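You operate a simulated robot arm through the tools that you are given. There is no shell and no other tool. Be economical: measure what you need, move in short steps, check, and stop when the job is done.

Carry out the task below with a simulated robot arm. There is one attempt and no reset: what you move stays moved.

TASK
Take the 20 ml square tube from the top of the steel bench and put it on top of the small box on the top of the steel bench.
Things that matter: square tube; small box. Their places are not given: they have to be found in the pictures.

It is judged by the outcome, as a careful person would: the job done as asked, and still so three seconds after it is handed in. It fails if anything else is knocked over, pushed out of place, dropped, spilled or broken.

THE ROBOT
A 6-joint arm with a two-finger parallel gripper, fixed in place. Base frame: the origin is at the foot of the arm, x ahead of it, y to its left, z up; the work surface is at about z = 0. Lengths are in mm, angles in degrees, forces in N, time in s.
With the tool pointing down near the work surface it reaches from about 140 to 580 mm from the base axis. Its first joint turns from -66.0 to 66.0 degrees. Payload 2.1 kg.
Tool frame: the origin (TCP) lies between the finger pads and is the grasp point; the fingertips stand 30 mm ahead of it; z points along the fingers, y is the line along which they close. The gripper opens to 94 mm. The fingers are 28 mm wide and 10 mm thick; the gripper's body (50 by 96 mm) begins 55 mm behind the TCP.
Orientation is told as [roll, pitch, yaw] about the base's x, y, z axes, in that order, counted from this pose: with the fingers straight down and closing along the base's y, the tool's x points along the base's -x, its y along +y and its z along -z.

THE INTERFACE
- The arm moves only by the tool apply_moves. Its argument "increments" is a list of rows, each a list of 7 numbers: the shift along the base's x, y, z in mm, then the turn, a rotation vector about the base's x, y, z in degrees, then the gripper command, from -1 (shut) to 1 (fully open), values between in proportion. In form: [[x, y, z, ax, ay, az, fingers], ...]. A call has 1 to 12 rows; each row shifts and turns the commanded pose from where the row before left it. A row lasts 0.2 s, in which the tool goes at most 50 mm and 8.6 degrees; a call with a longer step from one row to the next is refused whole, and so is a gripper value outside its range. A pose out of reach is approached as far as the arm can. The call stops where the force on the tool passes 40 N (or 10 N more than at its start, if that is more) or the arm is blocked; 0.2 s more then pass. The fingers move at their own pace (about 72 mm/s each) and stop on an object; they squeeze with about 44 N. The grip force told is the motor's: it shows also when the fingers shut on nothing. Time passes only in rows, and 0.2 s behind the last, so rows that do not move let the fingers close. It gives the time, the measured TCP pose, the force on the tool (base axes), the opening and the grip force at its end, in the units of the frame above (readings bear some noise).
- Cameras (640 x 400 px; columns grow to the right, rows downward): "scene" is fixed at [58.3, -385, 467.1]; the picture's right is [0.69, -0.73, 0.00], its down [-0.53, -0.50, -0.69] and it looks along [0.50, 0.47, -0.72] (base axes); focal length 313 px, centre (320, 200). "wrist" rides on the gripper at [-37, 0, -58] in the tool frame; the picture's right is [0.00, -1.00, 0.00], its down [0.97, 0.00, -0.24] and it looks along [0.24, 0.00, 0.97] (tool axes); focal length 218 px, centre (320, 200).
- camera(camera): a new picture of that camera. No time passes.
- point_at(camera, pixels): for up to 12 pixels [column, row] of the newest picture of that camera ("zoom" is the newest enlarged one), the place [x, y, z] in the base frame of the surface seen there, good to about 2 mm. No time passes.
- zoom(camera, box): a new picture of the part [left, top, right, bottom] of that camera's present view, enlarged. No time passes.
- finish_job(): hands the job in; it is judged then, once.

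Work in short steps. Measure before you move; look again where a grasp or a placing could have gone wrong, and mend it. You have 60 turns and 16 pictures in all, the two below and enlarged ones among them. Open the gripper and draw the arm clear of the work before you hand the job in, unless the task says otherwise; then end with one line.

The tools are called after ">>>" by a JSON object that holds its "op" and its "data". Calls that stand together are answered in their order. apply_moves: Moves the arm, as the interface text tells. Its arguments: {"type":"object","properties":{"increments":{"type":"array"}},"required":["increments"]} The other tools are called the same way: camera (camera) takes a picture; point_at (camera, pixels) gives the place of the surface under pixels of a picture; zoom (camera, box) takes an enlarged picture of a part of a camera's view; finish_job () hands the job in.

At the start:

```text
time_s: 0.0
eef_pos: [287.6, -178.3, 233.3]
tcp_rot: [0.0, 0.0, 0.0]
force: [0.1, -0.5, 0.8]
width: 93.7
finger_force: 0.0
```

scene: 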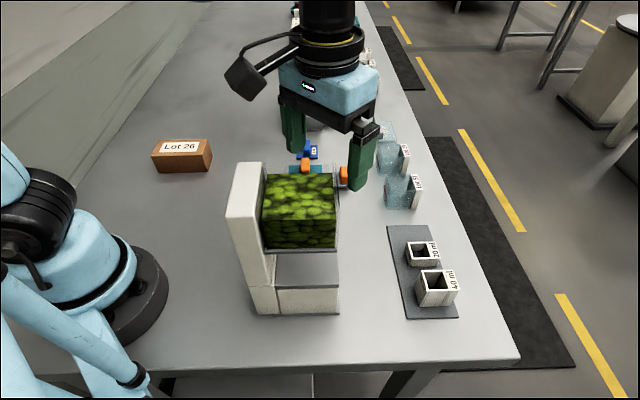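
wrist: 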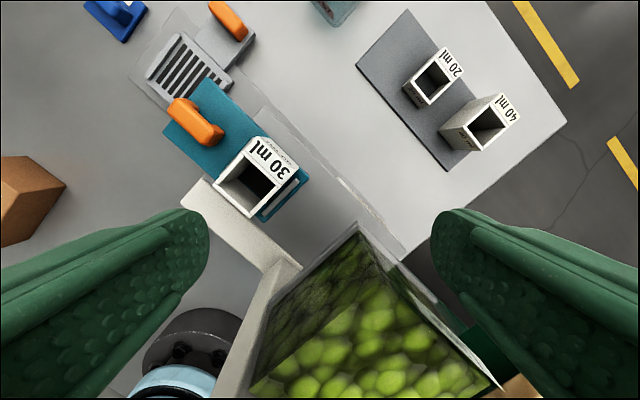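

The 20 ml tube is near scene (422,252) on a grey pad, and the brown "Lot 26" box near (182,155) is a candidate for the small box. I'll zoom in on both regions before measuring.

>>> {"op": "zoom", "data": {"camera": "scene", "box": [340, 200, 500, 330]}}

>>> {"op": "zoom", "data": {"camera": "scene", "box": [140, 0, 460, 200]}}

>>> {"op": "point_at", "data": {"camera": "scene", "pixels": [[160, 152], [203, 153], [207, 143], [164, 141], [155, 170], [209, 171], [180, 147], [120, 220], [400, 300], [410, 240], [390, 150], [400, 190]]}}

>>> {"op": "point_at", "data": {"camera": "wrist", "pixels": [[432, 49], [457, 58], [462, 55], [404, 82], [434, 106], [436, 78], [420, 85], [497, 97], [440, 135], [390, 70], [0, 160], [64, 185]]}}

```text
3.08 times, centred on (420, 265) of scene
```

zoom: 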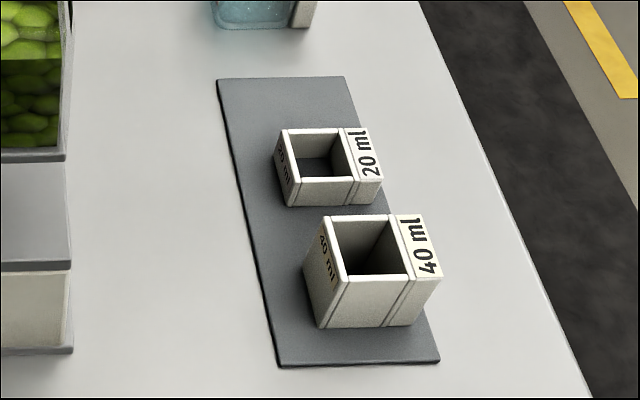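

```text
2.00 times, centred on (300, 100) of scene
```

zoom: 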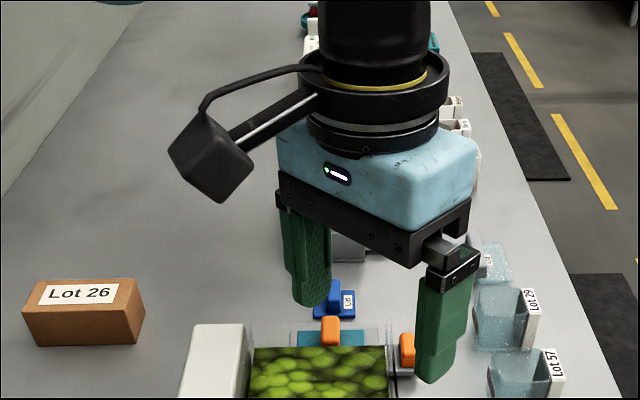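

```text
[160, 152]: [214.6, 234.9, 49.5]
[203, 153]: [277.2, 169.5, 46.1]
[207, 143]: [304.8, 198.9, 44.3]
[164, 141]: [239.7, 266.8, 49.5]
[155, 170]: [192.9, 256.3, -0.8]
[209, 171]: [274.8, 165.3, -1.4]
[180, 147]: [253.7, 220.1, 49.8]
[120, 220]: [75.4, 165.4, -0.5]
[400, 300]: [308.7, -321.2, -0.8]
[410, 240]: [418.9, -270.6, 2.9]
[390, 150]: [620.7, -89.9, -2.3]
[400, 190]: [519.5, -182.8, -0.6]
```

```text
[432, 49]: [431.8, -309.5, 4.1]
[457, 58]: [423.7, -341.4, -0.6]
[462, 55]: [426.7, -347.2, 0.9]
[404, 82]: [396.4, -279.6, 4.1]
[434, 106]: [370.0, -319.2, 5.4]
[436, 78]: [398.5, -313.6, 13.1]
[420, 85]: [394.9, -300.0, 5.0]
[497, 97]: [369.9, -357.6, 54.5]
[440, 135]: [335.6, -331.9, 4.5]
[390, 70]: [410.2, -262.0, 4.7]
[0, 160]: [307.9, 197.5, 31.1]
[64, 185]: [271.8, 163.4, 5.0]
```

The tube is a low square ring with a thick labelled side. I'll measure its rim, base and surroundings, plus the heights of the other things along the carry path.

>>> {"op": "point_at", "data": {"camera": "scene", "pixels": [[408.5, 243], [420, 242.6], [434, 243], [438, 257.5], [425, 259], [412, 258.5], [412, 266], [430, 266], [421, 253], [432, 250], [427, 250], [409, 250]]}}

>>> {"op": "point_at", "data": {"camera": "scene", "pixels": [[423, 275], [421, 269], [430, 272], [445, 285], [419, 292], [300, 195], [240, 170], [250, 240], [417, 180], [408, 155], [335, 180], [154, 155]]}}

>>> {"op": "zoom", "data": {"camera": "wrist", "box": [360, 20, 540, 170]}}

```text
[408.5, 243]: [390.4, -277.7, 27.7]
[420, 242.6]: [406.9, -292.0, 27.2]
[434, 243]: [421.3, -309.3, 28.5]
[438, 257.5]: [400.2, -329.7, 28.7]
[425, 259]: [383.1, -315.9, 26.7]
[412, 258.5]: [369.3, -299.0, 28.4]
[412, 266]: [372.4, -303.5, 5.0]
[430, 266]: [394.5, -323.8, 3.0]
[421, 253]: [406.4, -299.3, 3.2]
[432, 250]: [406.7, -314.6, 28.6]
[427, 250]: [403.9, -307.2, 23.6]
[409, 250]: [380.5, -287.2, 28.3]
```

```text
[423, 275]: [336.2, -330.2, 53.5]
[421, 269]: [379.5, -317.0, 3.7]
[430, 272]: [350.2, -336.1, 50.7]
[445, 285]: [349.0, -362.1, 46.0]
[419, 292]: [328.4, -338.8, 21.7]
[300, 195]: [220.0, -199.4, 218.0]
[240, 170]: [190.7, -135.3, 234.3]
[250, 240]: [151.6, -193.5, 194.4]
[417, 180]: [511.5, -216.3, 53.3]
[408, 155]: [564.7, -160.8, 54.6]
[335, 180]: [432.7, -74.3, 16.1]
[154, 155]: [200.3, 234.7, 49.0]
```

```text
2.67 times, centred on (450, 95) of wrist
```

zoom: 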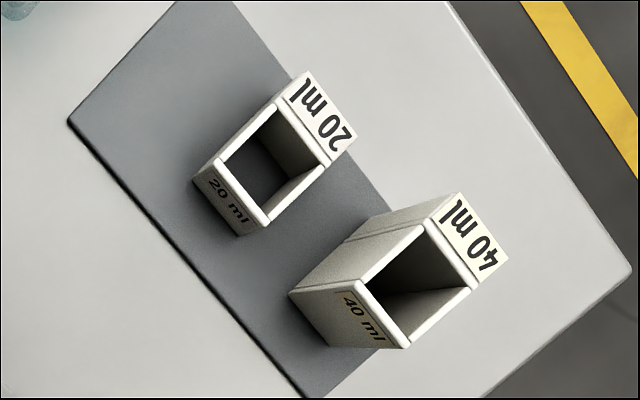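

The tube rim is at z≈28 and its centre is about (395.5,-304), with its 46 mm long axis along (0.69,-0.73). The pad is at z≈4. The Lot 26 box top is at z≈49, about (259,218), with the same long axis. I'll rise, go above the tube turning yaw +43.4° (closing along the long axis), then look.

>>> {"op": "apply_moves", "data": {"increments": [[0, 0, 30, 0, 0, 0, 1], [0, 0, 30, 0, 0, 0, 1], [18, -21, 0, 0, 0, 7.23, 1], [18, -21, 0, 0, 0, 7.23, 1], [18, -21, 0, 0, 0, 7.23, 1], [18, -21, 0, 0, 0, 7.23, 1], [18, -21, 0, 0, 0, 7.23, 1], [18, -21, 0, 0, 0, 7.25, 1], [0, 0, -40, 0, 0, 0, 1], [0, 0, -40, 0, 0, 0, 1], [0, 0, -40, 0, 0, 0, 1], [0, 0, 0, 0, 0, 0, 1]]}}

>>> {"op": "camera", "data": {"camera": "wrist"}}

>>> {"op": "camera", "data": {"camera": "scene"}}

```text
time_s: 2.6
eef_pos: [395.4, -303.2, 173.4]
tcp_rot: [0.1, -0.1, 43.3]
force: [-0.3, -0.7, -0.8]
width: 93.8
finger_force: 0.1
```

```text
10 pictures are left
```

wrist: 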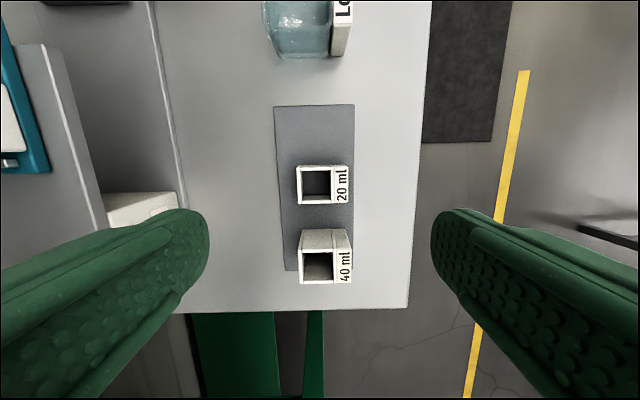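

```text
9 pictures are left
```

scene: 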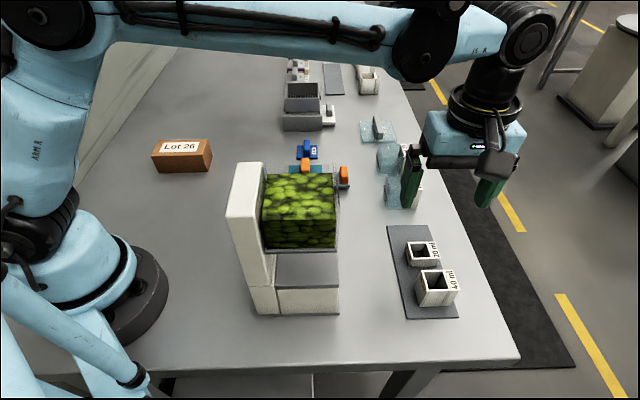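

The yaw lines up with the tube in the wrist view: rim from about (296,166) to (349,204). I'll measure the rim corners from here.

>>> {"op": "point_at", "data": {"camera": "wrist", "pixels": [[299, 169], [347, 169], [346, 201], [300, 202], [334, 185], [299, 185], [347, 185], [315, 203], [315, 168], [307, 235], [335, 233], [310, 215]]}}

```text
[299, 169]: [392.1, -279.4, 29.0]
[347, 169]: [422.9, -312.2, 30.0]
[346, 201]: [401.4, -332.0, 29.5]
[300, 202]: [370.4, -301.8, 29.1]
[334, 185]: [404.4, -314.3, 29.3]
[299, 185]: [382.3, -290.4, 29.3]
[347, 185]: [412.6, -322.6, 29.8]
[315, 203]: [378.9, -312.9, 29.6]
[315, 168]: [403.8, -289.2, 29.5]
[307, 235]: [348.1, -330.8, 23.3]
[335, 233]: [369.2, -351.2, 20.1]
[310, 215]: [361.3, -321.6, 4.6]
```

The tube centre comes to (396.7,-306.4). I'll correct by (+1.2,-3) and descend to TCP z≈38, which puts the tips at about 8, 4 mm above the pad.

>>> {"op": "apply_moves", "data": {"increments": [[1.2, -3, -25, 0, 0, 0, 1], [0, 0, -30, 0, 0, 0, 1], [0, 0, -30, 0, 0, 0, 1], [0, 0, -25, 0, 0, 0, 1], [0, 0, -15, 0, 0, 0, 1], [0, 0, -10, 0, 0, 0, 1], [0, 0, 0, 0, 0, 0, 1]]}}

>>> {"op": "camera", "data": {"camera": "wrist"}}

```text
time_s: 4.2
eef_pos: [395.3, -307.0, 37.3]
tcp_rot: [-0.1, 0.1, 43.3]
force: [0.2, 0.8, -0.5]
width: 94.0
finger_force: 0.1
```

```text
8 pictures are left
```

wrist: 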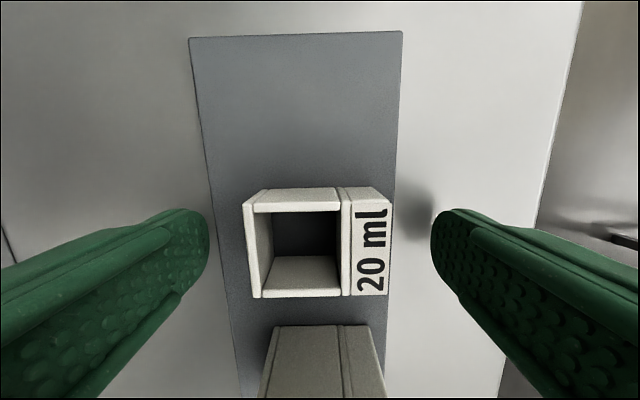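

The tube sits between the fingers, centred near (318,245). I'll close gently to grip it.

>>> {"op": "apply_moves", "data": {"increments": [[0, 0, 0, 0, 0, 0, 0.3], [0, 0, 0, 0, 0, 0, 0], [0, 0, 0, 0, 0, 0, -0.5], [0, 0, 0, 0, 0, 0, -1], [0, 0, 0, 0, 0, 0, -1]]}}

>>> {"op": "camera", "data": {"camera": "wrist"}}

```text
time_s: 5.4
eef_pos: [395.4, -307.0, 37.9]
tcp_rot: [0.0, 0.0, 43.4]
force: [-0.4, -0.5, -0.6]
width: 46.3
finger_force: 44.3
```

```text
7 pictures are left
```

wrist: 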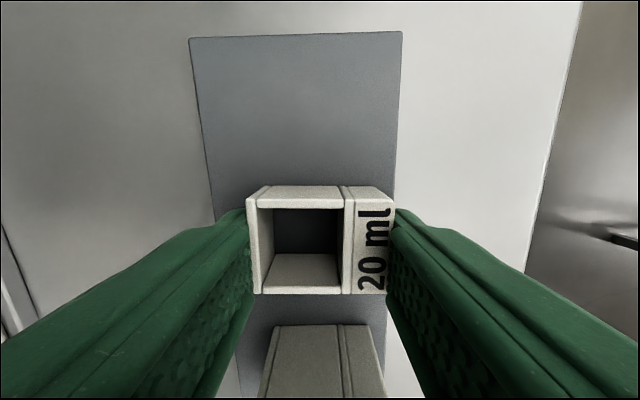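

Gripped at 46.3 mm with 44 N. I'll lift straight up about 240 mm.

>>> {"op": "apply_moves", "data": {"increments": [[0, 0, 10, 0, 0, 0, -1], [0, 0, 20, 0, 0, 0, -1], [0, 0, 30, 0, 0, 0, -1], [0, 0, 35, 0, 0, 0, -1], [0, 0, 35, 0, 0, 0, -1], [0, 0, 35, 0, 0, 0, -1], [0, 0, 35, 0, 0, 0, -1], [0, 0, 30, 0, 0, 0, -1], [0, 0, 10, 0, 0, 0, -1], [0, 0, 0, 0, 0, 0, -1]]}}

>>> {"op": "camera", "data": {"camera": "scene"}}

```text
time_s: 7.6
eef_pos: [397.0, -305.6, 278.2]
tcp_rot: [0.1, 0.0, 43.4]
force: [-0.3, -0.4, -0.5]
width: 46.2
finger_force: 44.3
```

```text
6 pictures are left
```

scene: 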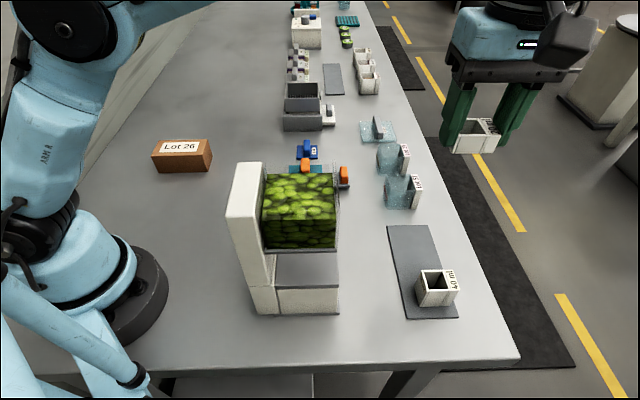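

The tube is held. Now I'll measure the Lot 26 box top precisely with a zoom.

>>> {"op": "zoom", "data": {"camera": "scene", "box": [134, 125, 230, 185]}}

```text
6.67 times, centred on (182, 155) of scene
```

zoom: 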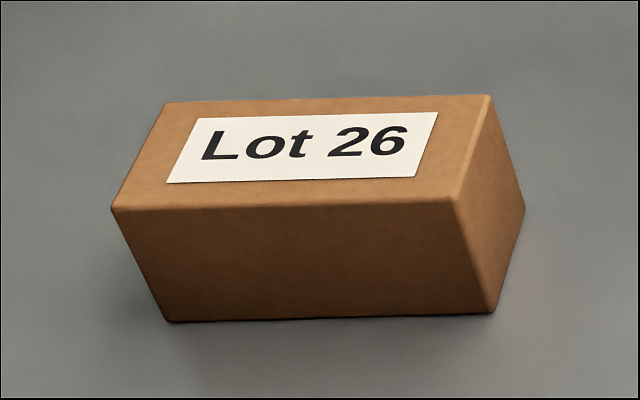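

>>> {"op": "point_at", "data": {"camera": "zoom", "pixels": [[118, 205], [455, 196], [487, 99], [166, 107], [305, 145], [285, 203], [330, 101], [300, 315]]}}

```text
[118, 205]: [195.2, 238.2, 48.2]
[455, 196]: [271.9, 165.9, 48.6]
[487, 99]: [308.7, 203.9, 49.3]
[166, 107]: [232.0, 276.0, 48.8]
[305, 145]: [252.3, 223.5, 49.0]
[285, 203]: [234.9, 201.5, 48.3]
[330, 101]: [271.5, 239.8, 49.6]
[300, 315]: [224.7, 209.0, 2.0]
```

The box top is about 105×53 mm, centred at (252,221), z≈49, with its long axis at -43.3°. I'll carry the tube across at z≈278, turning 3.2° to match.

>>> {"op": "apply_moves", "data": {"increments": [[-4.35, 15.8, 0, 0, 0, 0.32, -1], [-8.7, 31.6, 0, 0, 0, 0.32, -1], [-12.3, 44.8, 0, 0, 0, 0.32, -1], [-12.3, 44.8, 0, 0, 0, 0.32, -1], [-12.3, 44.8, 0, 0, 0, 0.32, -1], [-12.3, 44.8, 0, 0, 0, 0.32, -1], [-12.3, 44.8, 0, 0, 0, 0.32, -1], [-12.3, 44.8, 0, 0, 0, 0.32, -1], [-12.3, 44.8, 0, 0, 0, 0.32, -1], [-12.3, 44.8, 0, 0, 0, 0.32, -1], [-12.3, 44.8, 0, 0, 0, 0, -1], [-8, 30, 0, 0, 0, 0, -1]]}}

```text
time_s: 10.2
eef_pos: [262.5, 173.6, 278.1]
tcp_rot: [0.1, -0.1, 46.6]
force: [0.8, -0.1, 0.0]
width: 46.2
finger_force: 44.6
```

Still held, and no contact on the way. I'll finish the transfer to (252,221) and descend to z≈118.

>>> {"op": "apply_moves", "data": {"increments": [[-5, 22, 0, 0, 0, 0, -1], [-4, 18, 0, 0, 0, 0, -1], [-1.5, 7.4, -10, 0, 0, 0, -1], [0, 0, -25, 0, 0, 0, -1], [0, 0, -35, 0, 0, 0, -1], [0, 0, -35, 0, 0, 0, -1], [0, 0, -30, 0, 0, 0, -1], [0, 0, -20, 0, 0, 0, -1], [0, 0, -5, 0, 0, 0, -1], [0, 0, 0, 0, 0, 0, -1]]}}

>>> {"op": "camera", "data": {"camera": "wrist"}}

>>> {"op": "zoom", "data": {"camera": "scene", "box": [102, 75, 262, 175]}}

```text
time_s: 12.4
eef_pos: [253.9, 219.6, 117.0]
tcp_rot: [0.0, 0.0, 46.6]
force: [1.0, 0.4, 1.2]
width: 46.4
finger_force: 43.9
```

```text
4 pictures are left
```

wrist: 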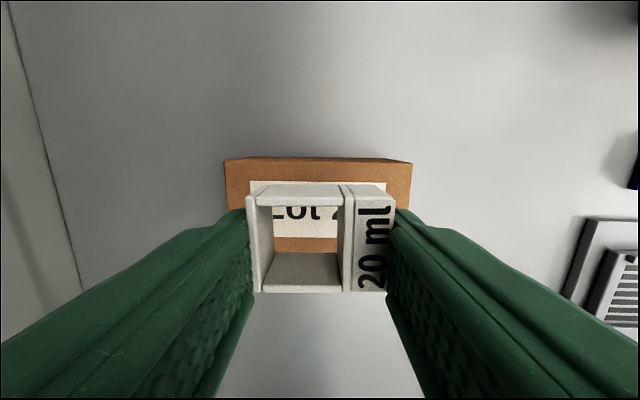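

```text
4.00 times, centred on (182, 125) of scene
```

zoom: 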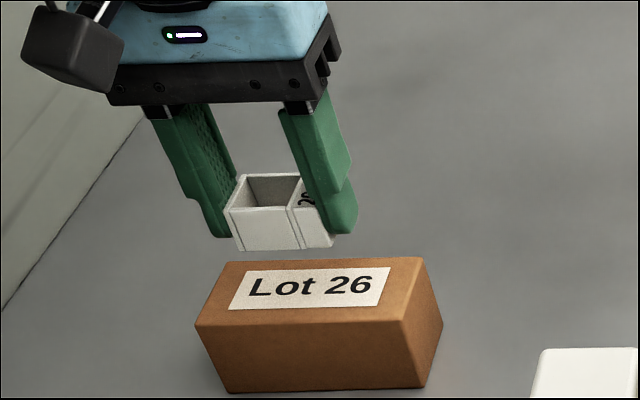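

The tube is centred over the box within about 2 mm. I'll descend to just above expected contact (TCP z≈83).

>>> {"op": "apply_moves", "data": {"increments": [[-1.5, 1.2, -10, 0, 0, 0, -1], [0, 0, -10, 0, 0, 0, -1], [0, 0, -7, 0, 0, 0, -1], [0, 0, -3, 0, 0, 0, -1], [0, 0, -2, 0, 0, 0, -1], [0, 0, 0, 0, 0, 0, -1]]}}

```text
time_s: 13.8
eef_pos: [252.2, 221.9, 84.9]
tcp_rot: [-0.1, 0.1, 46.6]
force: [-0.2, 0.2, 0.2]
width: 46.1
finger_force: 44.2
```

No contact yet at z≈84.9, so I'll step down slowly.

>>> {"op": "apply_moves", "data": {"increments": [[0, 0, -0.8, 0, 0, 0, -1], [0, 0, -0.7, 0, 0, 0, -1], [0, 0, 0, 0, 0, 0, -1]]}}

>>> {"op": "zoom", "data": {"camera": "scene", "box": [134, 115, 230, 175]}}

```text
time_s: 14.6
eef_pos: [252.6, 221.5, 84.7]
tcp_rot: [0.0, -0.1, 46.6]
force: [0.3, 0.4, -1.1]
width: 46.2
finger_force: 44.1
```

```text
6.67 times, centred on (182, 145) of scene
```

zoom: 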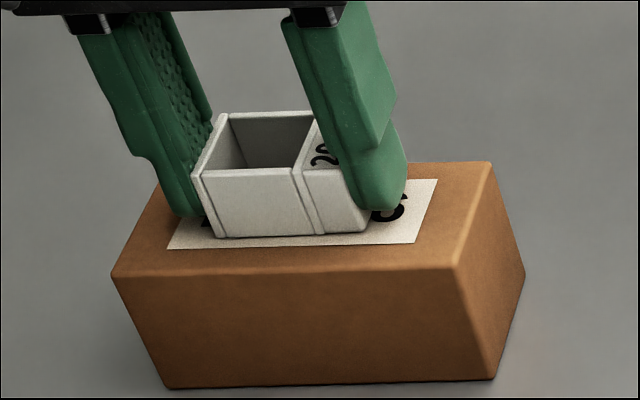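

The tube is almost on the label. I'll step down in 0.7 mm steps, watching the force.

>>> {"op": "apply_moves", "data": {"increments": [[0, 0, -0.7, 0, 0, 0, -1], [0, 0, 0, 0, 0, 0, -1]]}}

>>> {"op": "apply_moves", "data": {"increments": [[0, 0, -0.7, 0, 0, 0, -1], [0, 0, 0, 0, 0, 0, -1]]}}

```text
time_s: 15.2
eef_pos: [253.3, 222.5, 83.7]
tcp_rot: [0.1, 0.0, 46.6]
force: [-0.2, -0.3, -0.2]
width: 46.3
finger_force: 43.5
```

```text
time_s: 15.8
eef_pos: [253.2, 222.2, 82.7]
tcp_rot: [0.0, -0.1, 46.6]
force: [-1.2, 0.0, 27.3]
width: 46.2
finger_force: 44.0
```

Contact: 27 N upward at z≈82.7, so the tube rests on the box. I'll back off 0.4 mm, open gradually, then rise.

>>> {"op": "apply_moves", "data": {"increments": [[0, 0, 0.4, 0, 0, 0, -1], [0, 0, 0, 0, 0, 0, 0.1], [0, 0, 0, 0, 0, 0, 0.3], [0, 0, 0, 0, 0, 0, 0.6], [0, 0, 0, 0, 0, 0, 0.6], [0, 0, 10, 0, 0, 0, 0.6], [0, 0, 20, 0, 0, 0, 0.6], [0, 0, 35, 0, 0, 0, 0.6], [0, 0, 40, 0, 0, 0, 0.6], [0, 0, 40, 0, 0, 0, 0.6], [0, 0, 40, 0, 0, 0, 0.6], [0, 0, 0, 0, 0, 0, 0.6]]}}

>>> {"op": "camera", "data": {"camera": "scene"}}

```text
time_s: 18.4
eef_pos: [252.8, 223.2, 269.3]
tcp_rot: [0.0, 0.0, 46.6]
force: [0.8, 0.2, 0.3]
width: 75.2
finger_force: 0.1
```

```text
1 pictures are left
```

scene: 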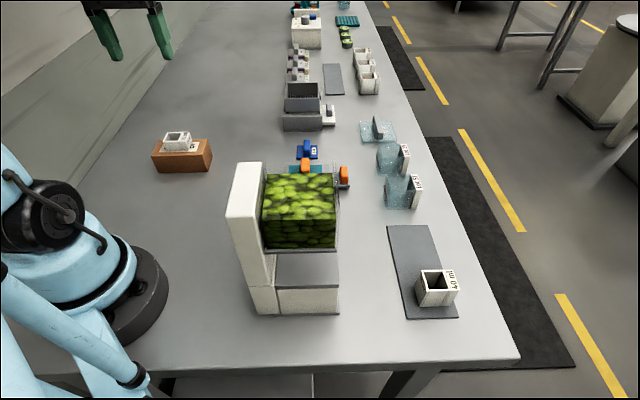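

The tube stands upright on the Lot 26 box at about (178,140), everything else is where it was, and the arm is clear. I'm handing in.

>>> {"op": "finish_job", "data": {}}

```text
The job is handed in.
```

The 20 ml square tube now stands upright on top of the small "Lot 26" box; the gripper is open and clear, and nothing else was moved.
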